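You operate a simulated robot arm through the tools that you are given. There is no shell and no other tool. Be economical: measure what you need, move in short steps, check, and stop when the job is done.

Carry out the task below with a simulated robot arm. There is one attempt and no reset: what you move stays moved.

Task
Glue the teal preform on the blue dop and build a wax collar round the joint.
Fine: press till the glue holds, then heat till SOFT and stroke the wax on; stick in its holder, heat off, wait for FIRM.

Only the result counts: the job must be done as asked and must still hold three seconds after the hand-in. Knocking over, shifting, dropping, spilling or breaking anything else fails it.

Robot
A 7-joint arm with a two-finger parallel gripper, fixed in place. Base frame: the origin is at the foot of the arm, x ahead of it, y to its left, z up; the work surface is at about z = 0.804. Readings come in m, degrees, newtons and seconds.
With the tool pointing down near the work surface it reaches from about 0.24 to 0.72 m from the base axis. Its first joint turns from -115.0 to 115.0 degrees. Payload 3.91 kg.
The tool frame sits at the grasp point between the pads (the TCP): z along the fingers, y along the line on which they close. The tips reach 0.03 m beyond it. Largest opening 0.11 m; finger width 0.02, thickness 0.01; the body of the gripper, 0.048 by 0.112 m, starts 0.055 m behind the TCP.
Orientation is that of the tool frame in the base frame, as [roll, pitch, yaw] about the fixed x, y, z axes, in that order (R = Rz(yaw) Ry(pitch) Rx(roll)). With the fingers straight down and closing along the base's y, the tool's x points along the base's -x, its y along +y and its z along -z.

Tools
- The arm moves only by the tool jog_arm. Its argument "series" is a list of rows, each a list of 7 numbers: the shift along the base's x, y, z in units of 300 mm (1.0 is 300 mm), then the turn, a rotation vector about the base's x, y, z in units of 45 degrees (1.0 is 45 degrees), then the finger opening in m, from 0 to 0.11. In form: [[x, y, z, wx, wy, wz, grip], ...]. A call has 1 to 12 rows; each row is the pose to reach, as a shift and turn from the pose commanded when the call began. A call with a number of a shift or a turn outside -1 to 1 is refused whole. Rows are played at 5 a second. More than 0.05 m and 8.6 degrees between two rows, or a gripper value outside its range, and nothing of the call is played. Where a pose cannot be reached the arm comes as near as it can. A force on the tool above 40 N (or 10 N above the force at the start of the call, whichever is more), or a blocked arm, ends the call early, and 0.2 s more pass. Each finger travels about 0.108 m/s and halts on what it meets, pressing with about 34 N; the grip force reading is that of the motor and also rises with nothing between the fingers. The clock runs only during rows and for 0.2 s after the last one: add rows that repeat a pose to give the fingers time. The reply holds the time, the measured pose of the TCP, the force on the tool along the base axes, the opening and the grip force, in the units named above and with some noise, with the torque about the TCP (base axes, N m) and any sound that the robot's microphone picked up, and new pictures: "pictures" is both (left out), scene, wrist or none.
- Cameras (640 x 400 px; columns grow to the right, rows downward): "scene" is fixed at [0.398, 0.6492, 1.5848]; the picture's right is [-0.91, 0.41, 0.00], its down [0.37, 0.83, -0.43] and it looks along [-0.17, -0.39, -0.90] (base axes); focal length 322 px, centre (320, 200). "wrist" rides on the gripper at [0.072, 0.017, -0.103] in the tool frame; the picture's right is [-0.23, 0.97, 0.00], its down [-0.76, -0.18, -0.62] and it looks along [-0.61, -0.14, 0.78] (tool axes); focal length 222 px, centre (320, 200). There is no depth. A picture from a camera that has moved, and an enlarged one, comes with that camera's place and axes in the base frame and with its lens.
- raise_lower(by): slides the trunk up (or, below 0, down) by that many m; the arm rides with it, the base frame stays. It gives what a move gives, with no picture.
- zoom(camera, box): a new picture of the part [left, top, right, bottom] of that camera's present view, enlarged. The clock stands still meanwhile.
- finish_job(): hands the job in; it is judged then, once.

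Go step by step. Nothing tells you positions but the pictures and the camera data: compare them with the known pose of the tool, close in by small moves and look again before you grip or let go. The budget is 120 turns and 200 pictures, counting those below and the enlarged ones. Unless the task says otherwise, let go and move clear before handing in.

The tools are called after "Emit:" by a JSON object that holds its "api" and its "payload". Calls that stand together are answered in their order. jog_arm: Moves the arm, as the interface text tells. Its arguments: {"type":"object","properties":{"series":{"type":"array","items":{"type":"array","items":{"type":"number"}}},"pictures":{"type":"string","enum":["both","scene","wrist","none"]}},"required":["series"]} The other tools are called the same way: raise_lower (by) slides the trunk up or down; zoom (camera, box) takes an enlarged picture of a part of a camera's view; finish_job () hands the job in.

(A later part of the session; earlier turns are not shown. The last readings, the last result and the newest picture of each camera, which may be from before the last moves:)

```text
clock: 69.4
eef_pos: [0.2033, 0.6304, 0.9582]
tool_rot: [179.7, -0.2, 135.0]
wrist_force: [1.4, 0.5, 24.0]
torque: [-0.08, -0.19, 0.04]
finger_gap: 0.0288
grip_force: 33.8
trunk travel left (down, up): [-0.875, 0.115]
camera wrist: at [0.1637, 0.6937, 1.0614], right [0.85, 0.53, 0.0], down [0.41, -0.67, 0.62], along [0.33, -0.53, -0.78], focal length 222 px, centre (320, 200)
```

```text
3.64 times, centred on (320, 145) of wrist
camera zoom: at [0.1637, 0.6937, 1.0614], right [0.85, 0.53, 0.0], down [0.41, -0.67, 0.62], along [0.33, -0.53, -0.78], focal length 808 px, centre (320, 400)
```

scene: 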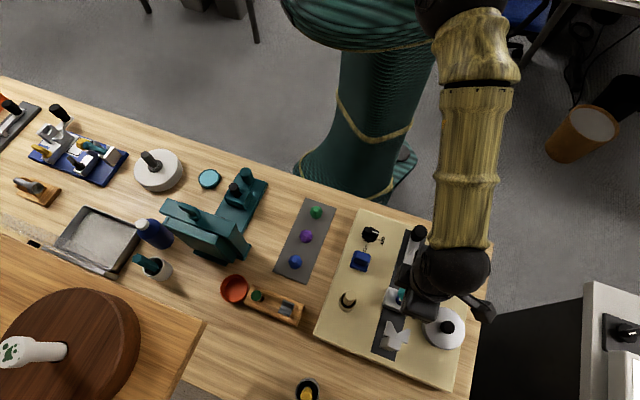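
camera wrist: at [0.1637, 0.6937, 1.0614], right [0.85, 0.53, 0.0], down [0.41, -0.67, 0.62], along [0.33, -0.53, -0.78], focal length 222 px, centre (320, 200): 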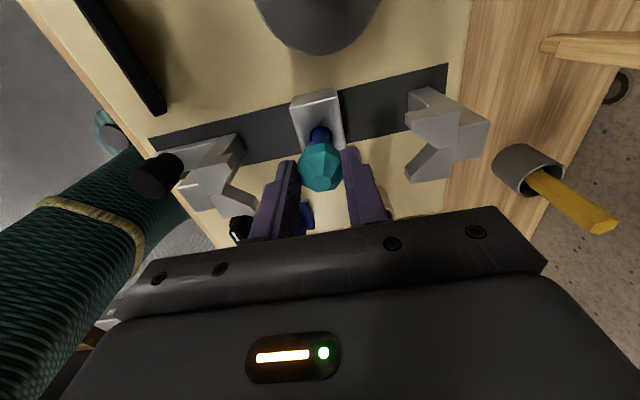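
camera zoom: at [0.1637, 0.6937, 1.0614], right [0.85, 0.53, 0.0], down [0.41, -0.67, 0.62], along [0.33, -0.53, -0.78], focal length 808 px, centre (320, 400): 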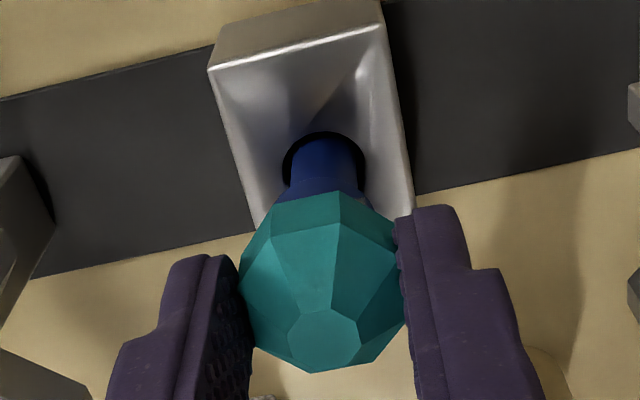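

Centred and pressing at 24 N; I'll hold for several seconds.

Emit:
{"api": "jog_arm", "payload": {"series": [[0, 0, 0, 0, 0, 0, 0.02], [0, 0, 0, 0, 0, 0, 0.02], [0, 0, 0, 0, 0, 0, 0.02], [0, 0, 0, 0, 0, 0, 0.02], [0, 0, 0, 0, 0, 0, 0.02], [0, 0, 0, 0, 0, 0, 0.02], [0, 0, 0, 0, 0, 0, 0.02], [0, 0, 0, 0, 0, 0, 0.02], [0, 0, 0, 0, 0, 0, 0.02], [0, 0, 0, 0, 0, 0, 0.02], [0, 0, 0, 0, 0, 0, 0.02], [0, 0, 0, 0, 0, 0, 0.02]], "pictures": "none"}}

Emit:
{"api": "jog_arm", "payload": {"series": [[0, 0, 0, 0, 0, 0, 0.02], [0, 0, 0, 0, 0, 0, 0.02], [0, 0, 0, 0, 0, 0, 0.02], [0, 0, 0, 0, 0, 0, 0.02], [0, 0, 0, 0, 0, 0, 0.02], [0, 0, 0, 0, 0, 0, 0.02], [0, 0, 0, 0, 0, 0, 0.02], [0, 0, 0, 0, 0, 0, 0.02], [0, 0, 0, 0, 0, 0, 0.02], [0, 0, 0, 0, 0, 0, 0.02], [0, 0, 0, 0, 0, 0, 0.02], [0, 0, 0, 0, 0, 0, 0.02]], "pictures": "none"}}

Emit:
{"api": "jog_arm", "payload": {"series": [[0, 0, 0, 0, 0, 0, 0.02], [0, 0, 0, 0, 0, 0, 0.02], [0, 0, 0, 0, 0, 0, 0.02], [0, 0, 0, 0, 0, 0, 0.02], [0, 0, 0, 0, 0, 0, 0.02], [0, 0, 0, 0, 0, 0, 0.02], [0, 0, 0, 0, 0, 0, 0.02], [0, 0, 0, 0, 0, 0, 0.02], [0, 0, 0, 0, 0, 0, 0.02], [0, 0, 0, 0, 0, 0, 0.02], [0, 0, 0, 0, 0, 0, 0.02], [0, 0, 0, 0, 0, 0, 0.02]], "pictures": "none"}}

```text
clock: 72.0
eef_pos: [0.2024, 0.6298, 0.9563]
tool_rot: [179.8, -0.1, 135.0]
wrist_force: [0.8, 1.0, 22.5]
torque: [-0.02, -0.11, -0.01]
finger_gap: 0.0287
grip_force: 34.5
trunk travel left (down, up): [-0.875, 0.115]
```

```text
clock: 74.6
eef_pos: [0.2021, 0.6297, 0.9572]
tool_rot: [180.0, -0.1, 135.0]
wrist_force: [0.8, 0.2, 20.3]
torque: [-0.03, -0.11, 0.0]
finger_gap: 0.0285
grip_force: 34.1
trunk travel left (down, up): [-0.875, 0.115]
```

```text
clock: 77.2
eef_pos: [0.203, 0.6299, 0.9568]
tool_rot: [180.0, 0.1, 135.0]
wrist_force: [0.6, -0.1, 16.7]
torque: [-0.02, -0.06, 0.02]
finger_gap: 0.0291
grip_force: 33.8
trunk travel left (down, up): [-0.875, 0.115]
```

No sound so far. I'll test the bond with a small gentle lift.

Emit:
{"api": "jog_arm", "payload": {"series": [[0, 0, 0.01, 0, 0, 0, 0.02], [0, 0, 0.02, 0, 0, 0, 0.02], [0, 0, 0.03, 0, 0, 0, 0.02]], "pictures": "wrist"}}

Emit:
{"api": "zoom", "payload": {"camera": "wrist", "box": [270, 90, 370, 200]}}

```text
clock: 78.0
eef_pos: [0.2029, 0.6315, 0.9632]
tool_rot: [-179.9, 0.0, 134.9]
wrist_force: [-0.6, 0.6, -1.1]
torque: [-0.01, -0.03, 0.0]
finger_gap: 0.0289
grip_force: 34.0
trunk travel left (down, up): [-0.875, 0.115]
camera wrist: at [0.1643, 0.6955, 1.0656], right [0.85, 0.53, 0.0], down [0.41, -0.66, 0.62], along [0.33, -0.53, -0.78], focal length 222 px, centre (320, 200)
```

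wrist: 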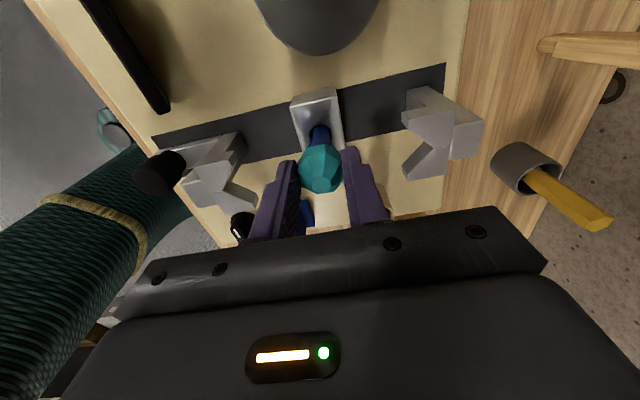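

```text
3.64 times, centred on (320, 145) of wrist
camera zoom: at [0.1643, 0.6955, 1.0656], right [0.85, 0.53, 0.0], down [0.41, -0.66, 0.62], along [0.33, -0.53, -0.78], focal length 808 px, centre (320, 400)
```

zoom: 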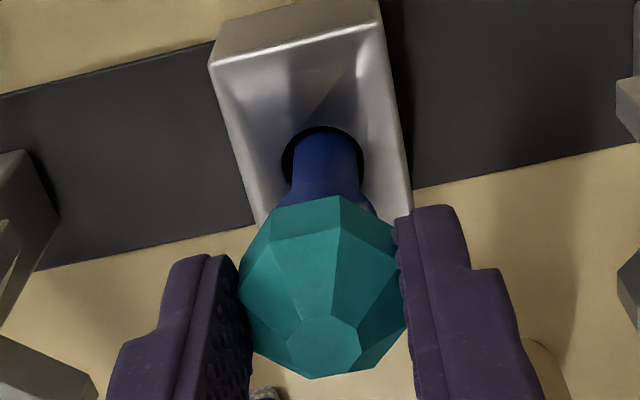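

Emit:
{"api": "jog_arm", "payload": {"series": [[0, 0, 0.015, 0, 0, 0, 0.02], [0, 0, 0.03, 0, 0, 0, 0.02], [0, 0, 0.03, 0, 0, 0, 0.02]], "pictures": "wrist"}}

Emit:
{"api": "zoom", "payload": {"camera": "wrist", "box": [270, 90, 370, 200]}}

Emit:
{"api": "zoom", "payload": {"camera": "scene", "box": [375, 270, 425, 310]}}

```text
clock: 78.8
eef_pos: [0.203, 0.6318, 0.9714]
tool_rot: [-179.9, 0.0, 134.9]
wrist_force: [0.1, -0.5, -1.4]
torque: [0.0, -0.01, 0.0]
finger_gap: 0.0286
grip_force: 33.6
trunk travel left (down, up): [-0.875, 0.115]
camera wrist: at [0.1646, 0.6961, 1.0753], right [0.85, 0.53, 0.0], down [0.41, -0.66, 0.62], along [0.33, -0.53, -0.78], focal length 222 px, centre (320, 200)
```

wrist: 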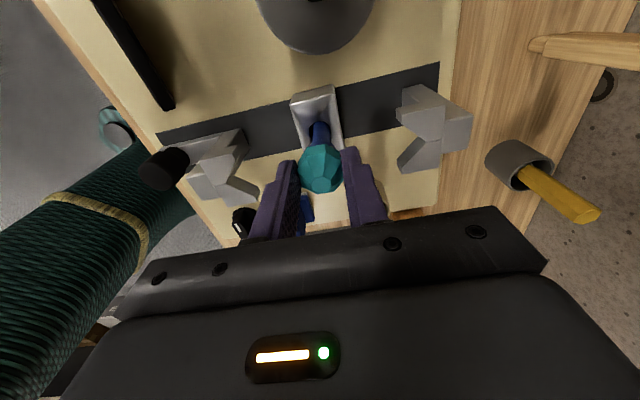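

```text
3.64 times, centred on (320, 145) of wrist
camera zoom: at [0.1646, 0.6961, 1.0753], right [0.85, 0.53, 0.0], down [0.41, -0.66, 0.62], along [0.33, -0.53, -0.78], focal length 808 px, centre (320, 400)
```

zoom: 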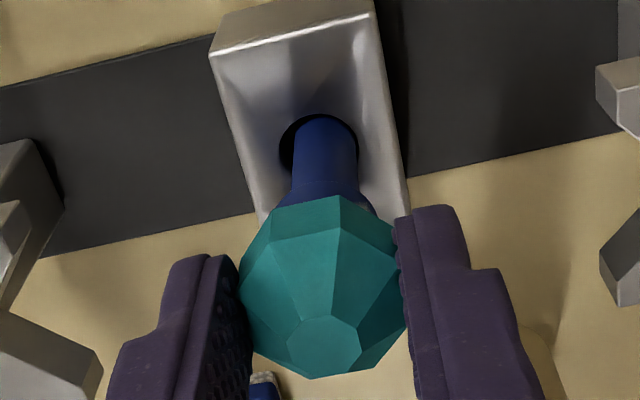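

```text
10.00 times, centred on (400, 290) of scene
camera zoom: at [0.398, 0.6492, 1.5848], right [-0.91, 0.41, 0.0], down [0.37, 0.83, -0.43], along [-0.17, -0.39, -0.9], focal length 3222 px, centre (-480, -700)
```

zoom: 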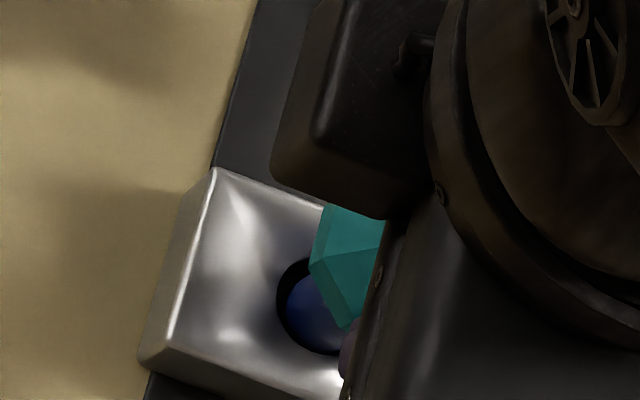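

The dop rises with the gem, so the glue holds. I'll lower it back into its socket, then release.

Emit:
{"api": "jog_arm", "payload": {"series": [[0, 0, -0.02, 0, 0, 0, 0.02], [0, 0, -0.04, 0, 0, 0, 0.02], [0, 0, -0.052, 0, 0, 0, 0.02], [0, 0, -0.056, 0, 0, 0, 0.02], [0, 0, -0.06, 0, 0, 0, 0.02], [0, 0, -0.06, 0, 0, 0, 0.02], [0, 0, -0.06, 0, 0, 0, 0.02], [0, 0, -0.06, 0, 0, 0, 0.02], [0, 0, -0.06, 0, 0, 0, 0.02], [0, 0, -0.06, 0, 0, 0, 0.02], [0, 0, -0.06, 0, 0, 0, 0.02], [0, 0, -0.06, 0, 0, 0, 0.02]], "pictures": "none"}}

```text
clock: 81.4
eef_pos: [0.2027, 0.6327, 0.9564]
tool_rot: [-179.9, 0.0, 135.0]
wrist_force: [0.0, -0.1, 9.5]
torque: [-0.03, -0.04, -0.01]
finger_gap: 0.0288
grip_force: 34.0
trunk travel left (down, up): [-0.875, 0.115]
```

Seated. Release and back away upward.

Emit:
{"api": "jog_arm", "payload": {"series": [[0, 0, 0.004, 0, 0, 0, 0.035], [0, 0, 0.004, 0, 0, 0, 0.05], [0, 0, 0.004, 0, 0, 0, 0.06], [0, 0, 0.1, 0, 0, 0, 0.06], [0, 0, 0.2, 0, 0, 0, 0.06], [-0.08, 0.1, 0.25, 0, 0, 0, 0.08], [-0.08, 0.1, 0.25, 0, 0, 0, 0.1]]}}

Emit:
{"api": "zoom", "payload": {"camera": "wrist", "box": [260, 100, 420, 200]}}

```text
clock: 83.0
eef_pos: [0.1777, 0.6627, 1.0283]
tool_rot: [-180.0, 0.0, 134.9]
wrist_force: [0.2, 0.0, -0.5]
torque: [0.03, 0.01, -0.02]
finger_gap: 0.1
grip_force: 0.1
trunk travel left (down, up): [-0.875, 0.115]
camera wrist: at [0.1395, 0.7261, 1.1323], right [0.85, 0.53, 0.0], down [0.41, -0.66, 0.62], along [0.33, -0.53, -0.78], focal length 222 px, centre (320, 200)
```

scene: 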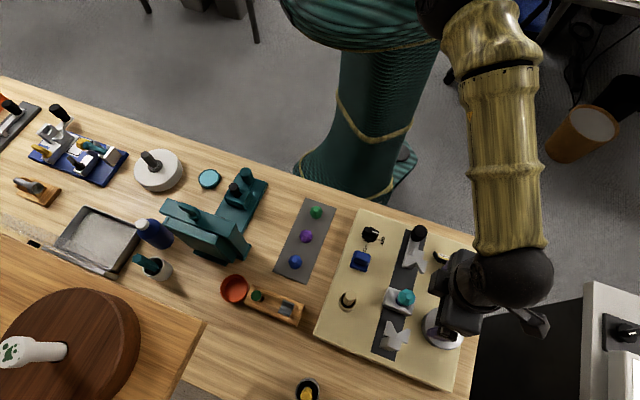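
wrist: 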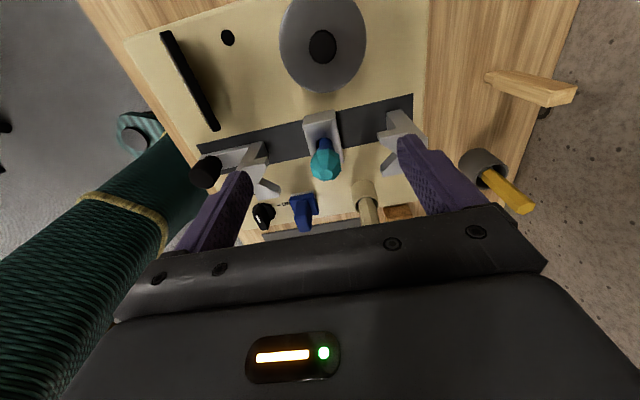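

```text
4.00 times, centred on (340, 150) of wrist
camera zoom: at [0.1395, 0.7261, 1.1323], right [0.85, 0.53, 0.0], down [0.41, -0.66, 0.62], along [0.33, -0.53, -0.78], focal length 888 px, centre (240, 400)
```

zoom: 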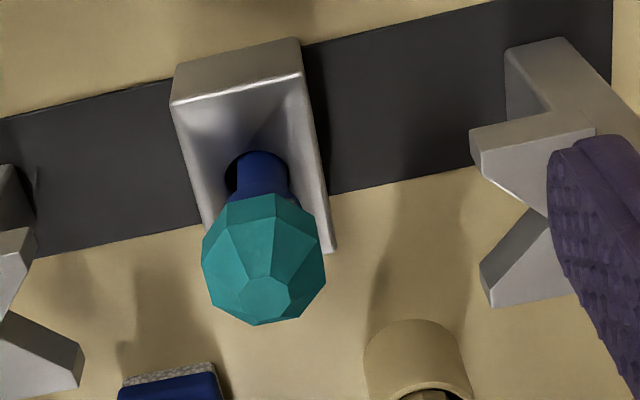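

The stone sits well centred on the dop. Next is the heater knob; I'll look at it closely.

Emit:
{"api": "jog_arm", "payload": {"series": [[0.02, -0.1, 0, 0, 0, 0, 0.08], [0.03, -0.22, 0, 0, 0, 0, 0.08], [0.02, -0.34, -0.03, 0, 0, 0, 0.06], [0.0, -0.46, -0.06, 0, 0, 0, 0.06], [-0.02, -0.54, -0.1, 0, 0, 0, 0.06], [-0.02, -0.54, -0.1, 0, 0, 0, 0.06]], "pictures": "wrist"}}

Emit:
{"api": "zoom", "payload": {"camera": "wrist", "box": [270, 110, 390, 210]}}

Emit:
{"api": "zoom", "payload": {"camera": "scene", "box": [350, 215, 398, 245]}}

```text
clock: 84.4
eef_pos: [0.1736, 0.4999, 0.9973]
tool_rot: [180.0, 0.0, 135.1]
wrist_force: [0.2, -0.9, 0.1]
torque: [0.0, -0.01, 0.03]
finger_gap: 0.06
grip_force: 0.1
trunk travel left (down, up): [-0.875, 0.115]
camera wrist: at [0.1335, 0.563, 1.1008], right [0.85, 0.53, 0.0], down [0.41, -0.66, 0.62], along [0.33, -0.53, -0.78], focal length 222 px, centre (320, 200)
```

wrist: 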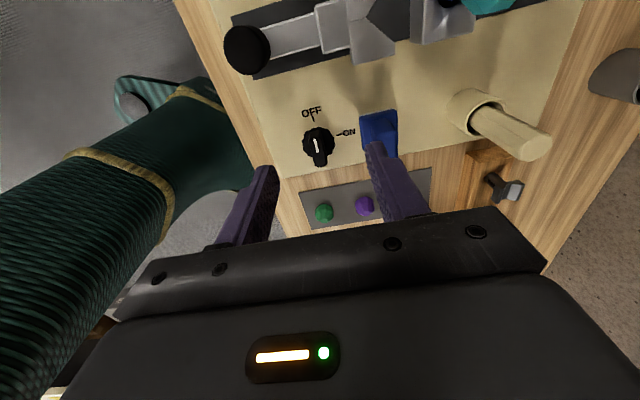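

```text
4.00 times, centred on (330, 160) of wrist
camera zoom: at [0.1335, 0.563, 1.1008], right [0.85, 0.53, 0.0], down [0.41, -0.66, 0.62], along [0.33, -0.53, -0.78], focal length 888 px, centre (280, 360)
```

zoom: 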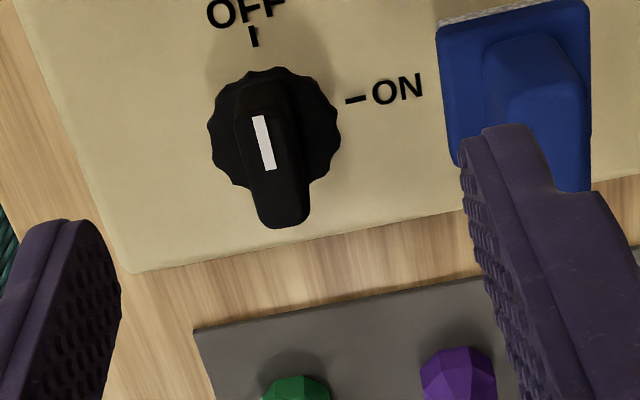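

```text
13.33 times, centred on (374, 230) of scene
camera zoom: at [0.398, 0.6492, 1.5848], right [-0.91, 0.41, 0.0], down [0.37, 0.83, -0.43], along [-0.17, -0.39, -0.9], focal length 4295 px, centre (-400, -200)
```

zoom: 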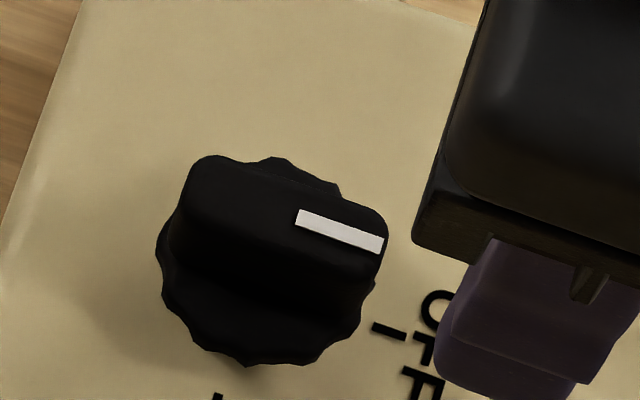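

Knob axis is at about (0.189, 0.4685), bar top z ≈ 0.882, bar pointing to OFF; ON is −90° from it. I'll go over it.

Emit:
{"api": "jog_arm", "payload": {"series": [[0.025, -0.052, 0, 0, 0, 0, 0.05], [0.051, -0.105, 0, 0, 0, 0, 0.05], [0.051, -0.105, -0.11, 0, 0, 0, 0.05], [0.051, -0.105, -0.22, 0, 0, 0, 0.05], [0.051, -0.105, -0.22, 0, 0, 0, 0.05]], "pictures": "wrist"}}

Emit:
{"api": "zoom", "payload": {"camera": "wrist", "box": [260, 110, 380, 210]}}

```text
clock: 85.6
eef_pos: [0.1885, 0.4686, 0.935]
tool_rot: [-180.0, 0.1, 135.0]
wrist_force: [0.4, 0.4, 0.4]
torque: [-0.01, 0.0, -0.01]
finger_gap: 0.0498
grip_force: 0.0
trunk travel left (down, up): [-0.875, 0.115]
camera wrist: at [0.1507, 0.533, 1.0372], right [0.85, 0.53, 0.0], down [0.41, -0.66, 0.62], along [0.33, -0.53, -0.78], focal length 222 px, centre (320, 200)
```

wrist: 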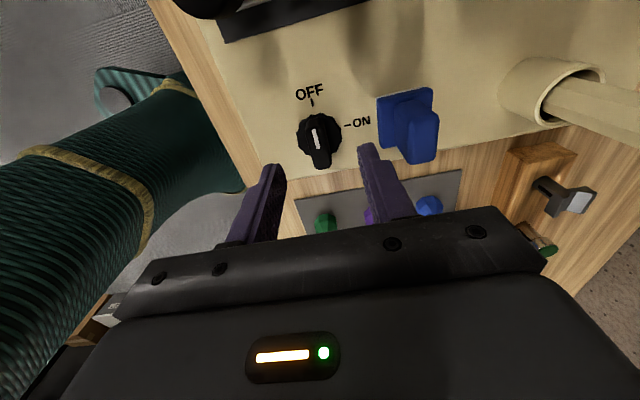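

```text
4.00 times, centred on (320, 160) of wrist
camera zoom: at [0.1507, 0.533, 1.0372], right [0.85, 0.53, 0.0], down [0.41, -0.66, 0.62], along [0.33, -0.53, -0.78], focal length 888 px, centre (320, 360)
```

zoom: 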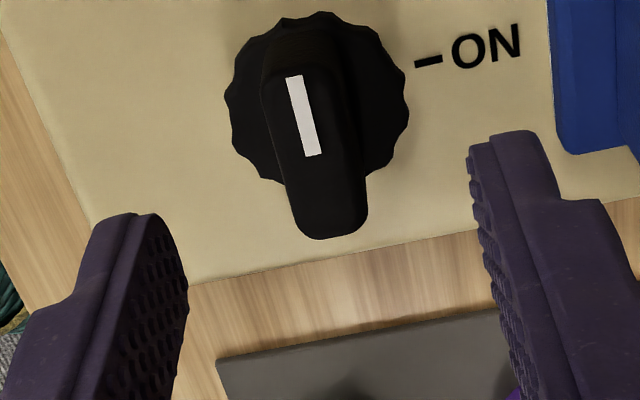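

Aligned. Descend, checking for contact, then close on the bar.

Emit:
{"api": "jog_arm", "payload": {"series": [[0.002, -0.002, -0.06, 0, 0, 0, 0.05], [0.002, -0.002, -0.1, 0, 0, 0, 0.05], [0.002, -0.002, -0.125, 0, 0, 0, 0.05], [0.002, -0.002, -0.125, 0, 0, 0, 0.02], [0.002, -0.002, -0.125, 0, 0, 0, 0.005], [0.002, -0.002, -0.125, 0, 0, 0, 0.005], [0.002, -0.002, -0.125, 0, 0, 0, 0.005]], "pictures": "wrist"}}

```text
clock: 87.2
eef_pos: [0.1898, 0.4674, 0.8965]
tool_rot: [180.0, 0.0, 135.0]
wrist_force: [0.6, 2.2, -0.3]
torque: [0.53, 0.35, 0.0]
finger_gap: 0.0148
grip_force: 44.6
trunk travel left (down, up): [-0.875, 0.115]
camera wrist: at [0.1507, 0.5316, 0.9995], right [0.85, 0.53, 0.0], down [0.41, -0.66, 0.62], along [0.33, -0.53, -0.78], focal length 222 px, centre (320, 200)
```

wrist: 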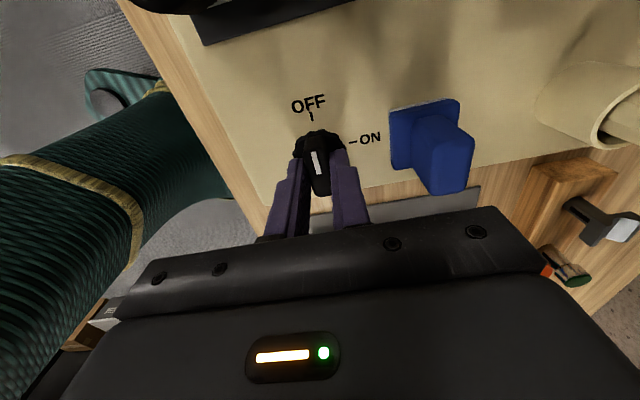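

Gripped the bar at 14.8 mm. Rotate −45° first.

Emit:
{"api": "jog_arm", "payload": {"series": [[0, 0, 0, 0, 0, -0.166, 0.005], [0, 0, 0, 0, 0, -0.333, 0.005], [0, 0, 0, 0, 0, -0.5, 0.005], [0, 0, 0, 0, 0, -0.666, 0.005], [0, 0, 0, 0, 0, -0.833, 0.005], [0, 0, 0, 0, 0, -1.0, 0.005], [0, 0, 0, 0, 0, -1.0, 0.005]], "pictures": "none"}}

Emit:
{"api": "jog_arm", "payload": {"series": [[0, 0, 0, 0, 0, -0.166, 0.005], [0, 0, 0, 0, 0, -0.333, 0.005], [0, 0, 0, 0, 0, -0.5, 0.005], [0, 0, 0, 0, 0, -0.666, 0.005], [0, 0, 0, 0, 0, -0.833, 0.005], [0, 0, 0, 0, 0, -1.0, 0.005], [0, 0, 0, 0, 0, -1.0, 0.005]], "pictures": "both"}}

Emit:
{"api": "zoom", "payload": {"camera": "scene", "box": [340, 205, 480, 285]}}

```text
clock: 88.8
eef_pos: [0.1895, 0.4674, 0.8959]
tool_rot: [179.8, -0.1, 89.8]
wrist_force: [4.3, 1.5, 13.9]
torque: [-0.44, -0.1, -0.02]
finger_gap: 0.0148
grip_force: 44.9
trunk travel left (down, up): [-0.875, 0.115]
```

```text
clock: 90.4
eef_pos: [0.1896, 0.4684, 0.8966]
tool_rot: [-179.8, 0.1, 44.8]
wrist_force: [9.5, 2.3, 12.3]
torque: [-0.94, 0.56, 0.23]
finger_gap: 0.0149
grip_force: 44.7
trunk travel left (down, up): [-0.875, 0.115]
camera wrist: at [0.253, 0.5073, 0.9995], right [0.53, -0.85, 0.0], down [-0.66, -0.41, 0.62], along [-0.53, -0.33, -0.78], focal length 222 px, centre (320, 200)
```

scene: 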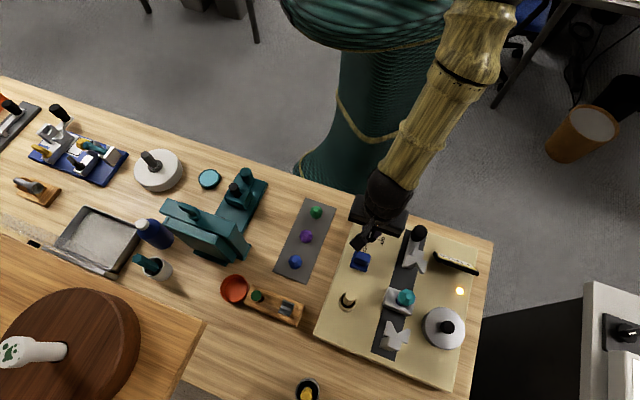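
wrist: 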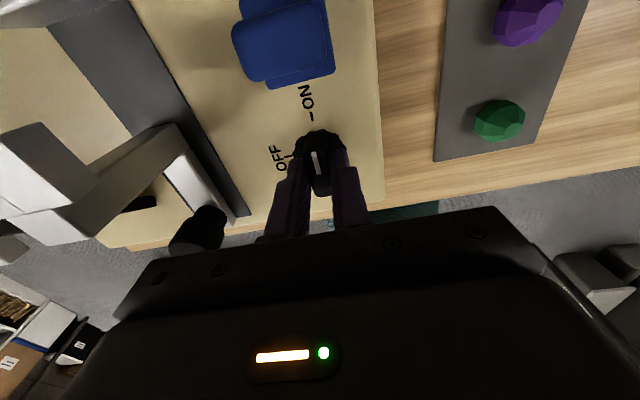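

```text
4.57 times, centred on (410, 245) of scene
camera zoom: at [0.398, 0.6492, 1.5848], right [-0.91, 0.41, 0.0], down [0.37, 0.83, -0.43], along [-0.17, -0.39, -0.9], focal length 1473 px, centre (-91, -6)
```

zoom: 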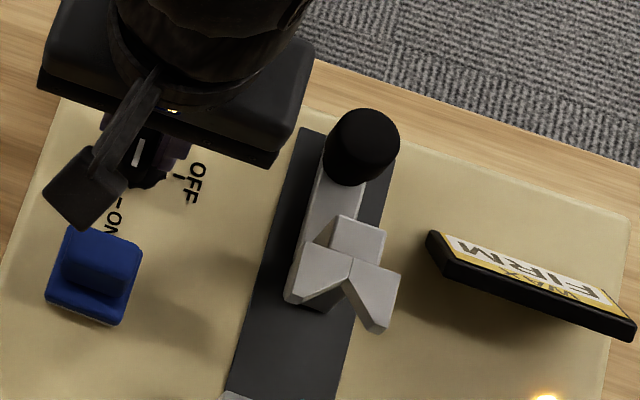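

The indicator lamp lit, so heat is on. I'll release the knob, rise, and inspect the wax stick.

Emit:
{"api": "jog_arm", "payload": {"series": [[0, 0, 0, 0, 0, 0, 0.03], [0, 0, 0, 0, 0, 0, 0.05], [0, 0, 0.1, 0, 0, 0, 0.05], [0, 0, 0.2, 0, 0, 0, 0.06], [0, 0, 0.32, 0, 0, 0, 0.06], [0.06, 0.06, 0.46, 0, 0, 0, 0.06], [0.14, 0.14, 0.56, 0, 0, 0, 0.06], [0.22, 0.22, 0.64, 0, 0, 0, 0.06], [0.31, 0.31, 0.66, 0, 0, 0, 0.06], [0.4, 0.4, 0.66, 0, 0, 0, 0.06], [0.4, 0.4, 0.66, 0, 0, 0, 0.06]]}}

Emit:
{"api": "zoom", "payload": {"camera": "wrist", "box": [240, 60, 400, 200]}}

Emit:
{"api": "zoom", "payload": {"camera": "scene", "box": [330, 280, 370, 315]}}

```text
clock: 92.8
eef_pos: [0.3072, 0.5824, 1.0957]
tool_rot: [-179.9, 0.0, 45.0]
wrist_force: [-0.4, -0.1, -0.7]
torque: [0.03, 0.0, -0.02]
finger_gap: 0.0601
grip_force: 0.0
trunk travel left (down, up): [-0.875, 0.115]
camera wrist: at [0.3703, 0.6225, 1.1995], right [0.53, -0.85, 0.0], down [-0.66, -0.41, 0.62], along [-0.53, -0.33, -0.78], focal length 222 px, centre (320, 200)
```

scene: 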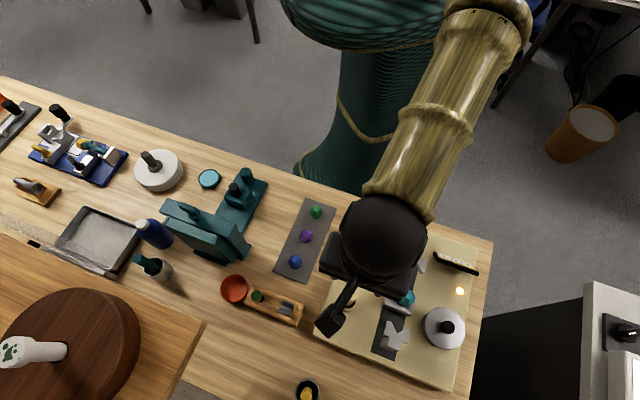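
wrist: 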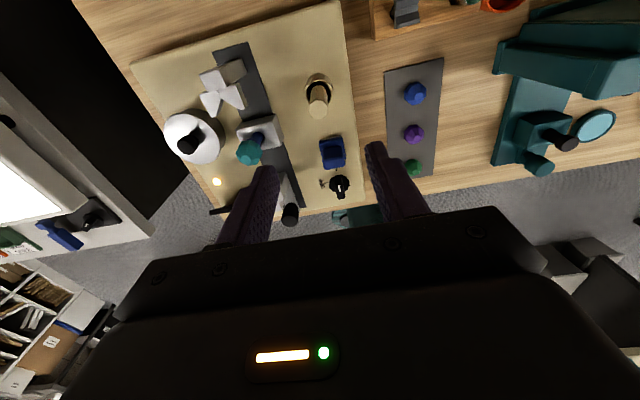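

```text
2.86 times, centred on (320, 130) of wrist
camera zoom: at [0.3703, 0.6225, 1.1995], right [0.53, -0.85, 0.0], down [-0.66, -0.41, 0.62], along [-0.53, -0.33, -0.78], focal length 635 px, centre (320, 400)
```

zoom: 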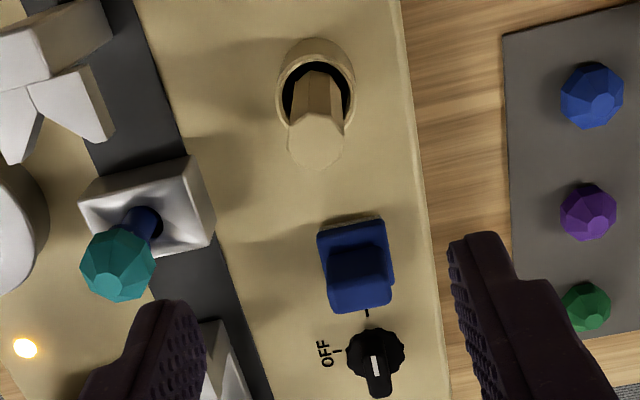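

```text
11.43 times, centred on (350, 298) of scene
camera zoom: at [0.398, 0.6492, 1.5848], right [-0.91, 0.41, 0.0], down [0.37, 0.83, -0.43], along [-0.17, -0.39, -0.9], focal length 3682 px, centre (-23, -914)
```

zoom: 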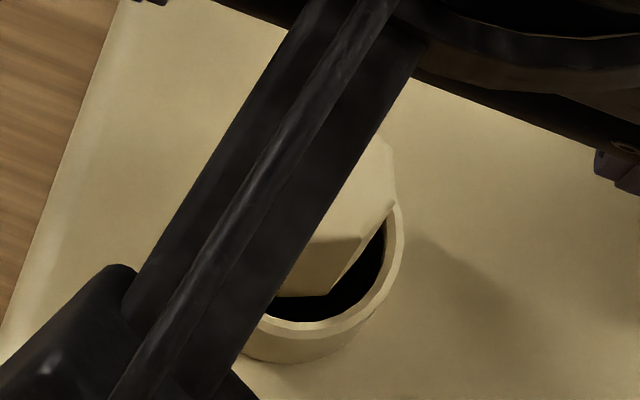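

Wax stick is vertical at about (0.307, 0.585), top z ≈ 0.95, about 20 mm thick. I'll descend to it and check the display.

Emit:
{"api": "jog_arm", "payload": {"series": [[0, 0.008, -0.12, 0, 0, 0, 0.06], [0, 0.008, -0.24, 0, 0, 0, 0.06], [0, 0.008, -0.36, 0, 0, 0, 0.06], [0, 0.008, -0.36, 0, 0, 0, 0.06]], "pictures": "wrist"}}

Emit:
{"api": "zoom", "payload": {"camera": "wrist", "box": [240, 80, 400, 200]}}

Emit:
{"api": "zoom", "payload": {"camera": "scene", "box": [420, 240, 490, 285]}}

```text
clock: 93.8
eef_pos: [0.3094, 0.5901, 0.9838]
tool_rot: [-180.0, 0.0, 44.9]
wrist_force: [-0.4, 0.6, 0.2]
torque: [0.06, -0.01, -0.03]
finger_gap: 0.06
grip_force: 0.2
trunk travel left (down, up): [-0.875, 0.115]
camera wrist: at [0.3732, 0.6291, 1.0884], right [0.53, -0.85, 0.0], down [-0.66, -0.41, 0.62], along [-0.53, -0.33, -0.78], focal length 222 px, centre (320, 200)
```

wrist: 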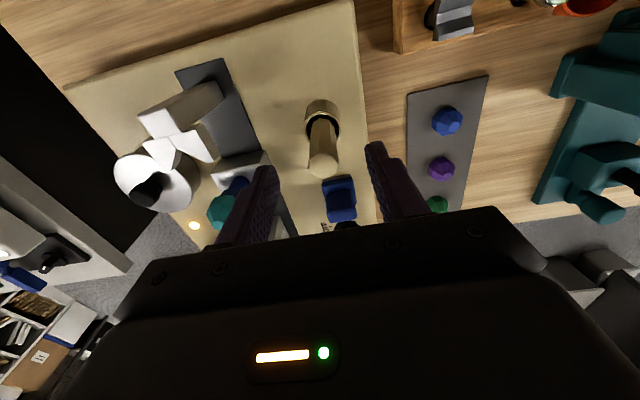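

```text
3.33 times, centred on (320, 140) of wrist
camera zoom: at [0.3732, 0.6291, 1.0884], right [0.53, -0.85, 0.0], down [-0.66, -0.41, 0.62], along [-0.53, -0.33, -0.78], focal length 740 px, centre (320, 400)
```

zoom: 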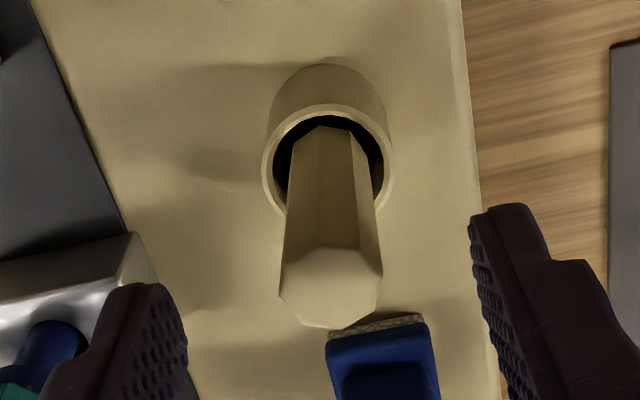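

```text
8.89 times, centred on (455, 262) of scene
camera zoom: at [0.398, 0.6492, 1.5848], right [-0.91, 0.41, 0.0], down [0.37, 0.83, -0.43], along [-0.17, -0.39, -0.9], focal length 2864 px, centre (-880, -356)
```

zoom: 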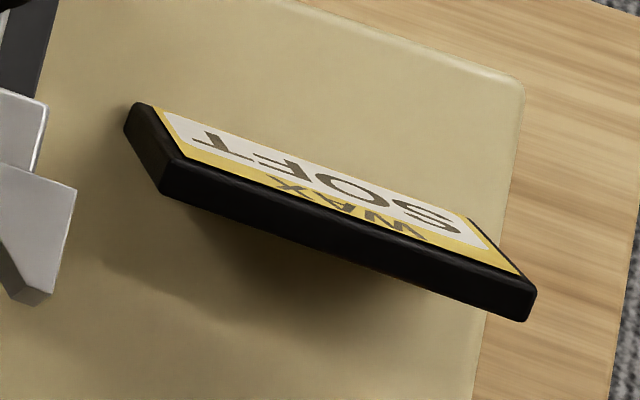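

Display says SOFT already. I'll correct by (−3, −4.5) mm, descend and grip the stick.

Emit:
{"api": "jog_arm", "payload": {"series": [[-0.01, -0.015, 0, 0, 0, 0, 0.06], [-0.01, -0.015, -0.08, 0, 0, 0, 0.06], [-0.01, -0.015, -0.155, 0, 0, 0, 0.06], [-0.01, -0.015, -0.155, 0, 0, 0, 0.03], [-0.01, -0.015, -0.155, 0, 0, 0, 0.01], [-0.01, -0.015, -0.155, 0, 0, 0, 0.01], [-0.01, -0.015, -0.155, 0, 0, 0, 0.01]], "pictures": "wrist"}}

Emit:
{"api": "zoom", "payload": {"camera": "wrist", "box": [240, 80, 400, 200]}}

```text
clock: 95.4
eef_pos: [0.3062, 0.5867, 0.9391]
tool_rot: [-179.9, 0.0, 44.9]
wrist_force: [-0.1, 0.8, 0.2]
torque: [-0.01, 0.04, -0.03]
finger_gap: 0.0208
grip_force: 34.3
trunk travel left (down, up): [-0.875, 0.115]
camera wrist: at [0.3691, 0.6266, 1.0428], right [0.53, -0.85, 0.0], down [-0.66, -0.41, 0.62], along [-0.53, -0.33, -0.78], focal length 222 px, centre (320, 200)
```

wrist: 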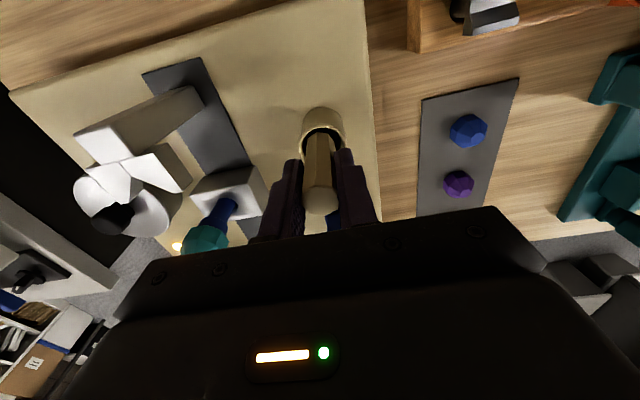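

```text
3.33 times, centred on (320, 140) of wrist
camera zoom: at [0.3691, 0.6266, 1.0428], right [0.53, -0.85, 0.0], down [-0.66, -0.41, 0.62], along [-0.53, -0.33, -0.78], focal length 740 px, centre (320, 400)
```

zoom: 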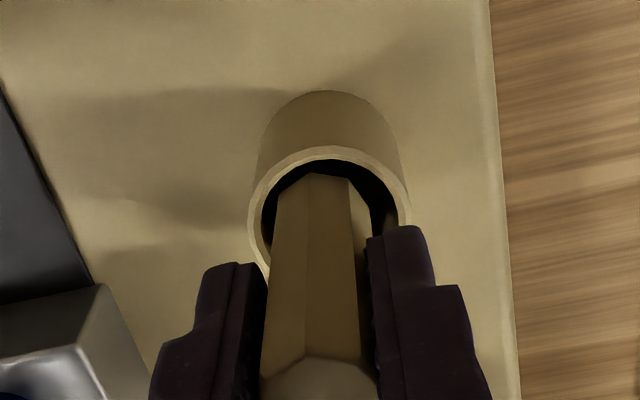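

Gripped at 20.8 mm (record grasp pose 0.306, 0.586, 0.939). Lift clear and check its length.

Emit:
{"api": "jog_arm", "payload": {"series": [[0, 0, 0.1, 0, 0, 0, 0.01], [0, 0, 0.2, 0, 0, 0, 0.01], [0, 0, 0.33, 0, 0, 0, 0.01], [0, 0, 0.45, 0, 0, 0, 0.01], [0, 0, 0.45, 0, 0, 0, 0.01]]}}

Emit:
{"api": "zoom", "payload": {"camera": "wrist", "box": [240, 80, 400, 200]}}

Emit:
{"api": "zoom", "payload": {"camera": "scene", "box": [310, 270, 410, 330]}}

```text
clock: 96.6
eef_pos: [0.3061, 0.5872, 1.0744]
tool_rot: [179.9, 0.0, 45.0]
wrist_force: [0.8, 0.7, -0.5]
torque: [-0.04, -0.02, 0.0]
finger_gap: 0.0204
grip_force: 34.1
trunk travel left (down, up): [-0.875, 0.115]
camera wrist: at [0.3691, 0.6269, 1.1776], right [0.53, -0.85, 0.0], down [-0.66, -0.41, 0.62], along [-0.53, -0.33, -0.78], focal length 222 px, centre (320, 200)
```

scene: 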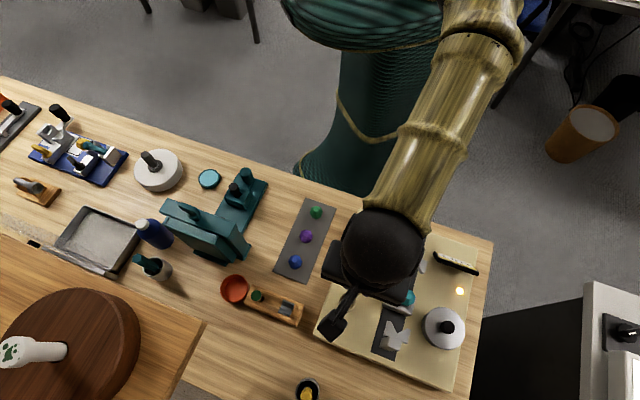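
wrist: 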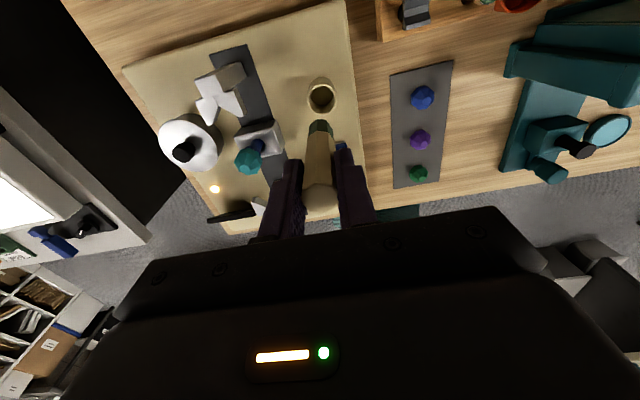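

```text
3.33 times, centred on (320, 140) of wrist
camera zoom: at [0.3691, 0.6269, 1.1776], right [0.53, -0.85, 0.0], down [-0.66, -0.41, 0.62], along [-0.53, -0.33, -0.78], focal length 740 px, centre (320, 400)
```

zoom: 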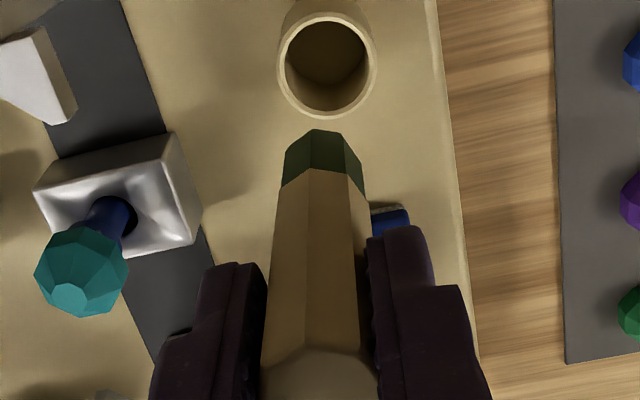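

```text
6.40 times, centred on (360, 300) of scene
camera zoom: at [0.398, 0.6492, 1.5848], right [-0.91, 0.41, 0.0], down [0.37, 0.83, -0.43], along [-0.17, -0.39, -0.9], focal length 2062 px, centre (64, -440)
```

zoom: 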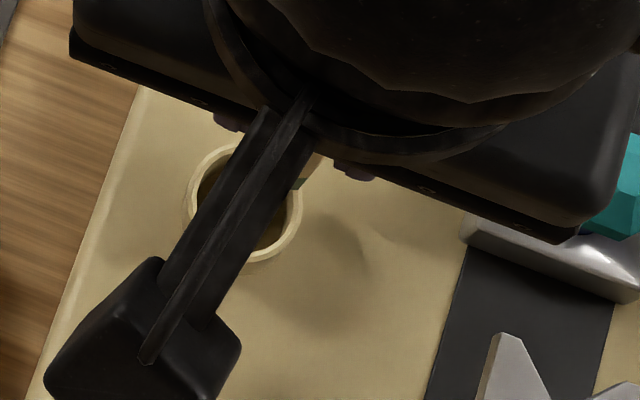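

The stick has a green wax tip at its lower end, ~103 mm below the TCP. Joint is at z ≈ 0.92. I'll bring the tip beside the joint at 35 mm from the axis (toward the −45° side).

Emit:
{"api": "jog_arm", "payload": {"series": [[-0.1, 0.02, 0, 0, 0, 0, 0.01], [-0.2, 0.05, 0, 0, 0, 0, 0.01], [-0.261, 0.068, 0, 0, 0, 0, 0.01], [-0.261, 0.068, -0.1, 0, 0, 0, 0.01], [-0.261, 0.068, -0.187, 0, 0, 0, 0.01], [-0.261, 0.068, -0.187, 0, 0, 0, 0.01]]}}

Emit:
{"api": "zoom", "payload": {"camera": "wrist", "box": [240, 80, 400, 200]}}

Emit:
{"api": "zoom", "payload": {"camera": "scene", "box": [370, 265, 450, 315]}}

```text
clock: 98.0
eef_pos: [0.2317, 0.6062, 1.0531]
tool_rot: [-179.9, 0.1, 45.1]
wrist_force: [0.0, 0.0, -0.5]
torque: [0.02, -0.03, -0.04]
finger_gap: 0.0203
grip_force: 34.0
out of reach, approached as far as the arm can: row 3, 4, 5, 6
trunk travel left (down, up): [-0.875, 0.115]
camera wrist: at [0.2953, 0.646, 1.1558], right [0.53, -0.85, 0.0], down [-0.66, -0.41, 0.62], along [-0.53, -0.33, -0.78], focal length 222 px, centre (320, 200)
```

scene: 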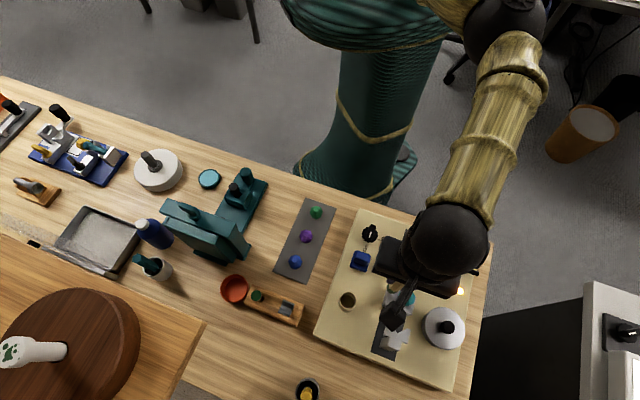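
wrist: 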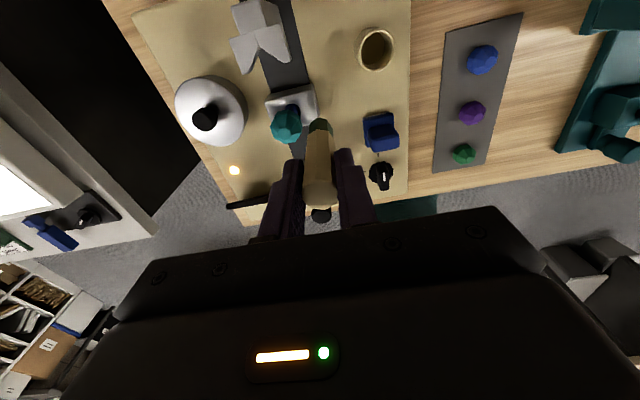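

```text
3.33 times, centred on (320, 140) of wrist
camera zoom: at [0.2953, 0.646, 1.1558], right [0.53, -0.85, 0.0], down [-0.66, -0.41, 0.62], along [-0.53, -0.33, -0.78], focal length 740 px, centre (320, 400)
```

zoom: 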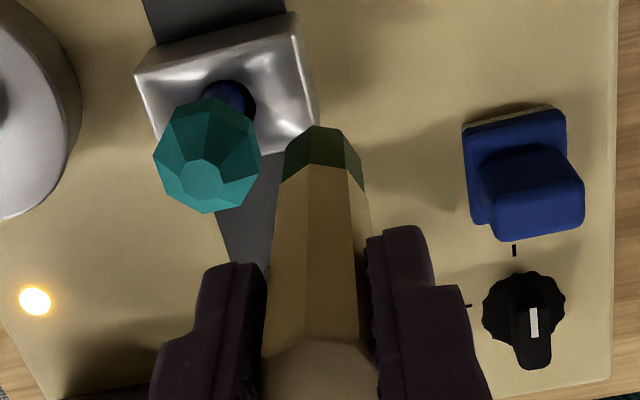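

```text
8.00 times, centred on (410, 290) of scene
camera zoom: at [0.398, 0.6492, 1.5848], right [-0.91, 0.41, 0.0], down [0.37, 0.83, -0.43], along [-0.17, -0.39, -0.9], focal length 2577 px, centre (-400, -520)
```

zoom: 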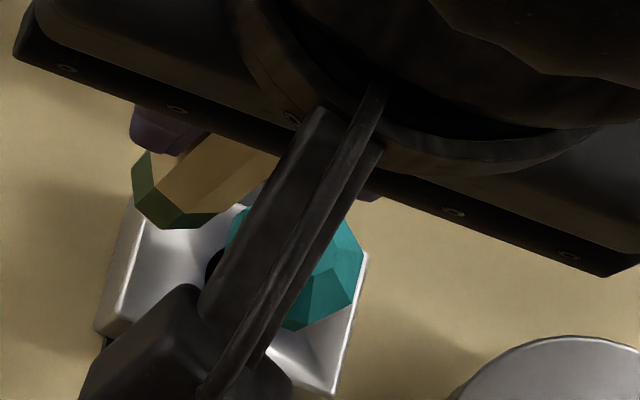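

That yaw hits a joint limit here. I'll rotate the tool +45° in place, then see where it lands.

Emit:
{"api": "jog_arm", "payload": {"series": [[0, 0, 0, 0, 0, 0.166, 0.01], [0, 0, 0, 0, 0, 0.333, 0.01], [0, 0, 0, 0, 0, 0.5, 0.01], [0, 0, 0, 0, 0, 0.666, 0.01], [0, 0, 0, 0, 0, 0.833, 0.01], [0, 0, 0, 0, 0, 1.0, 0.01], [0, 0, 0, 0, 0, 1.0, 0.01]], "pictures": "none"}}

```text
clock: 99.6
eef_pos: [0.2326, 0.606, 1.0522]
tool_rot: [-180.0, 0.0, 90.0]
wrist_force: [-0.5, -0.3, -0.7]
torque: [0.0, -0.02, 0.02]
finger_gap: 0.0204
grip_force: 34.2
trunk travel left (down, up): [-0.875, 0.115]
```

Emit:
{"api": "jog_arm", "payload": {"series": [[-0.01, 0.0, -0.05, 0, 0, 0, 0.01], [-0.01, 0.0, -0.114, 0, 0, 0, 0.01], [-0.01, 0.0, -0.114, 0, 0, 0, 0.01]], "pictures": "both"}}

Emit:
{"api": "zoom", "payload": {"camera": "wrist", "box": [240, 80, 400, 200]}}

Emit:
{"api": "zoom", "payload": {"camera": "scene", "box": [370, 265, 450, 315]}}

```text
clock: 100.4
eef_pos: [0.2303, 0.6034, 1.0164]
tool_rot: [179.9, 0.0, 90.0]
wrist_force: [-0.7, -0.3, -0.5]
torque: [-0.02, 0.03, 0.0]
finger_gap: 0.0206
grip_force: 33.8
trunk travel left (down, up): [-0.875, 0.115]
camera wrist: at [0.2479, 0.6771, 1.1198], right [0.97, -0.23, 0.0], down [-0.18, -0.76, 0.62], along [-0.14, -0.61, -0.78], focal length 222 px, centre (320, 200)
```

scene: 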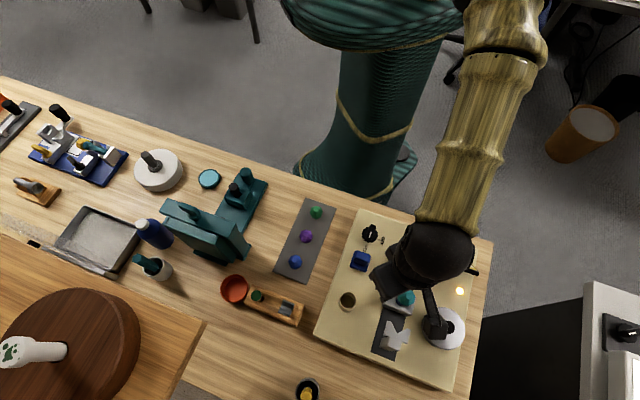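
wrist: 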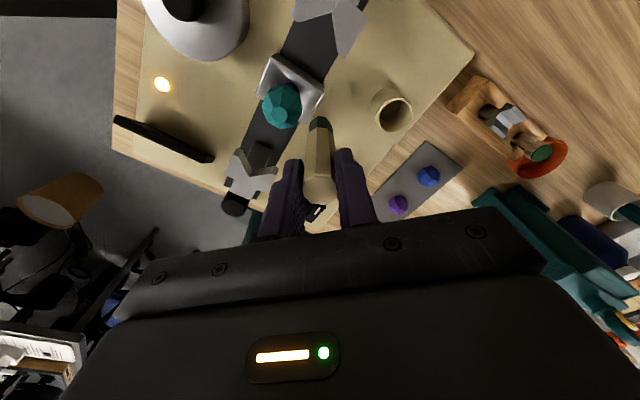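

```text
3.33 times, centred on (320, 140) of wrist
camera zoom: at [0.2479, 0.6771, 1.1198], right [0.97, -0.23, 0.0], down [-0.18, -0.76, 0.62], along [-0.14, -0.61, -0.78], focal length 740 px, centre (320, 400)
```

zoom: 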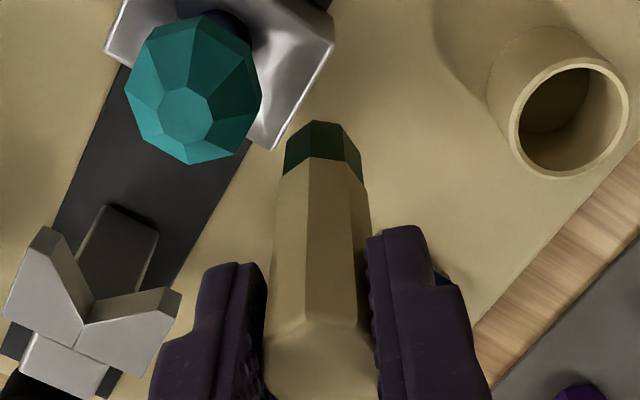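

```text
8.00 times, centred on (410, 290) of scene
camera zoom: at [0.398, 0.6492, 1.5848], right [-0.91, 0.41, 0.0], down [0.37, 0.83, -0.43], along [-0.17, -0.39, -0.9], focal length 2577 px, centre (-400, -520)
```

zoom: 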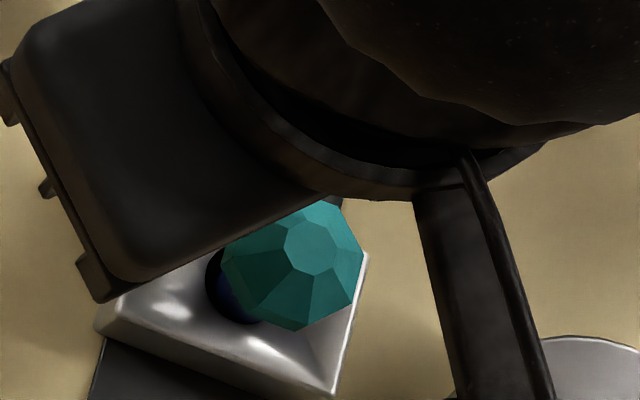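

The tip is ~38 mm from the stone axis. I'll close in by small steps and watch the force and picture.

Emit:
{"api": "jog_arm", "payload": {"series": [[-0.008, 0.01, 0, 0, 0, 0, 0.01], [-0.016, 0.02, 0, 0, 0, 0, 0.01], [-0.022, 0.027, 0, 0, 0, 0, 0.01]], "pictures": "wrist"}}

Emit:
{"api": "zoom", "payload": {"camera": "wrist", "box": [255, 60, 375, 160]}}

```text
clock: 101.2
eef_pos: [0.2226, 0.6119, 1.0175]
tool_rot: [-179.9, 0.1, 89.9]
wrist_force: [-0.4, 0.6, 0.8]
torque: [0.04, 0.02, 0.01]
finger_gap: 0.0205
grip_force: 34.1
trunk travel left (down, up): [-0.875, 0.115]
camera wrist: at [0.2405, 0.6856, 1.121], right [0.97, -0.23, 0.0], down [-0.18, -0.76, 0.62], along [-0.14, -0.61, -0.78], focal length 222 px, centre (320, 200)
```

wrist: 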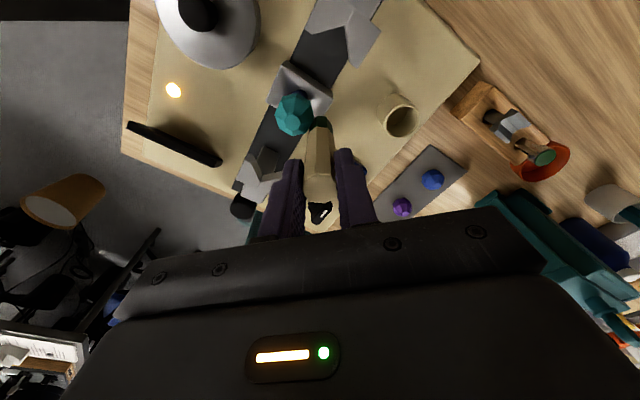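

```text
4.00 times, centred on (315, 110) of wrist
camera zoom: at [0.2405, 0.6856, 1.121], right [0.97, -0.23, 0.0], down [-0.18, -0.76, 0.62], along [-0.14, -0.61, -0.78], focal length 888 px, centre (340, 560)
```

zoom: 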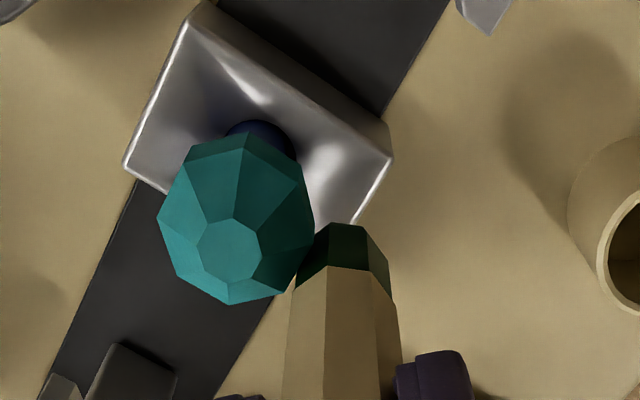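

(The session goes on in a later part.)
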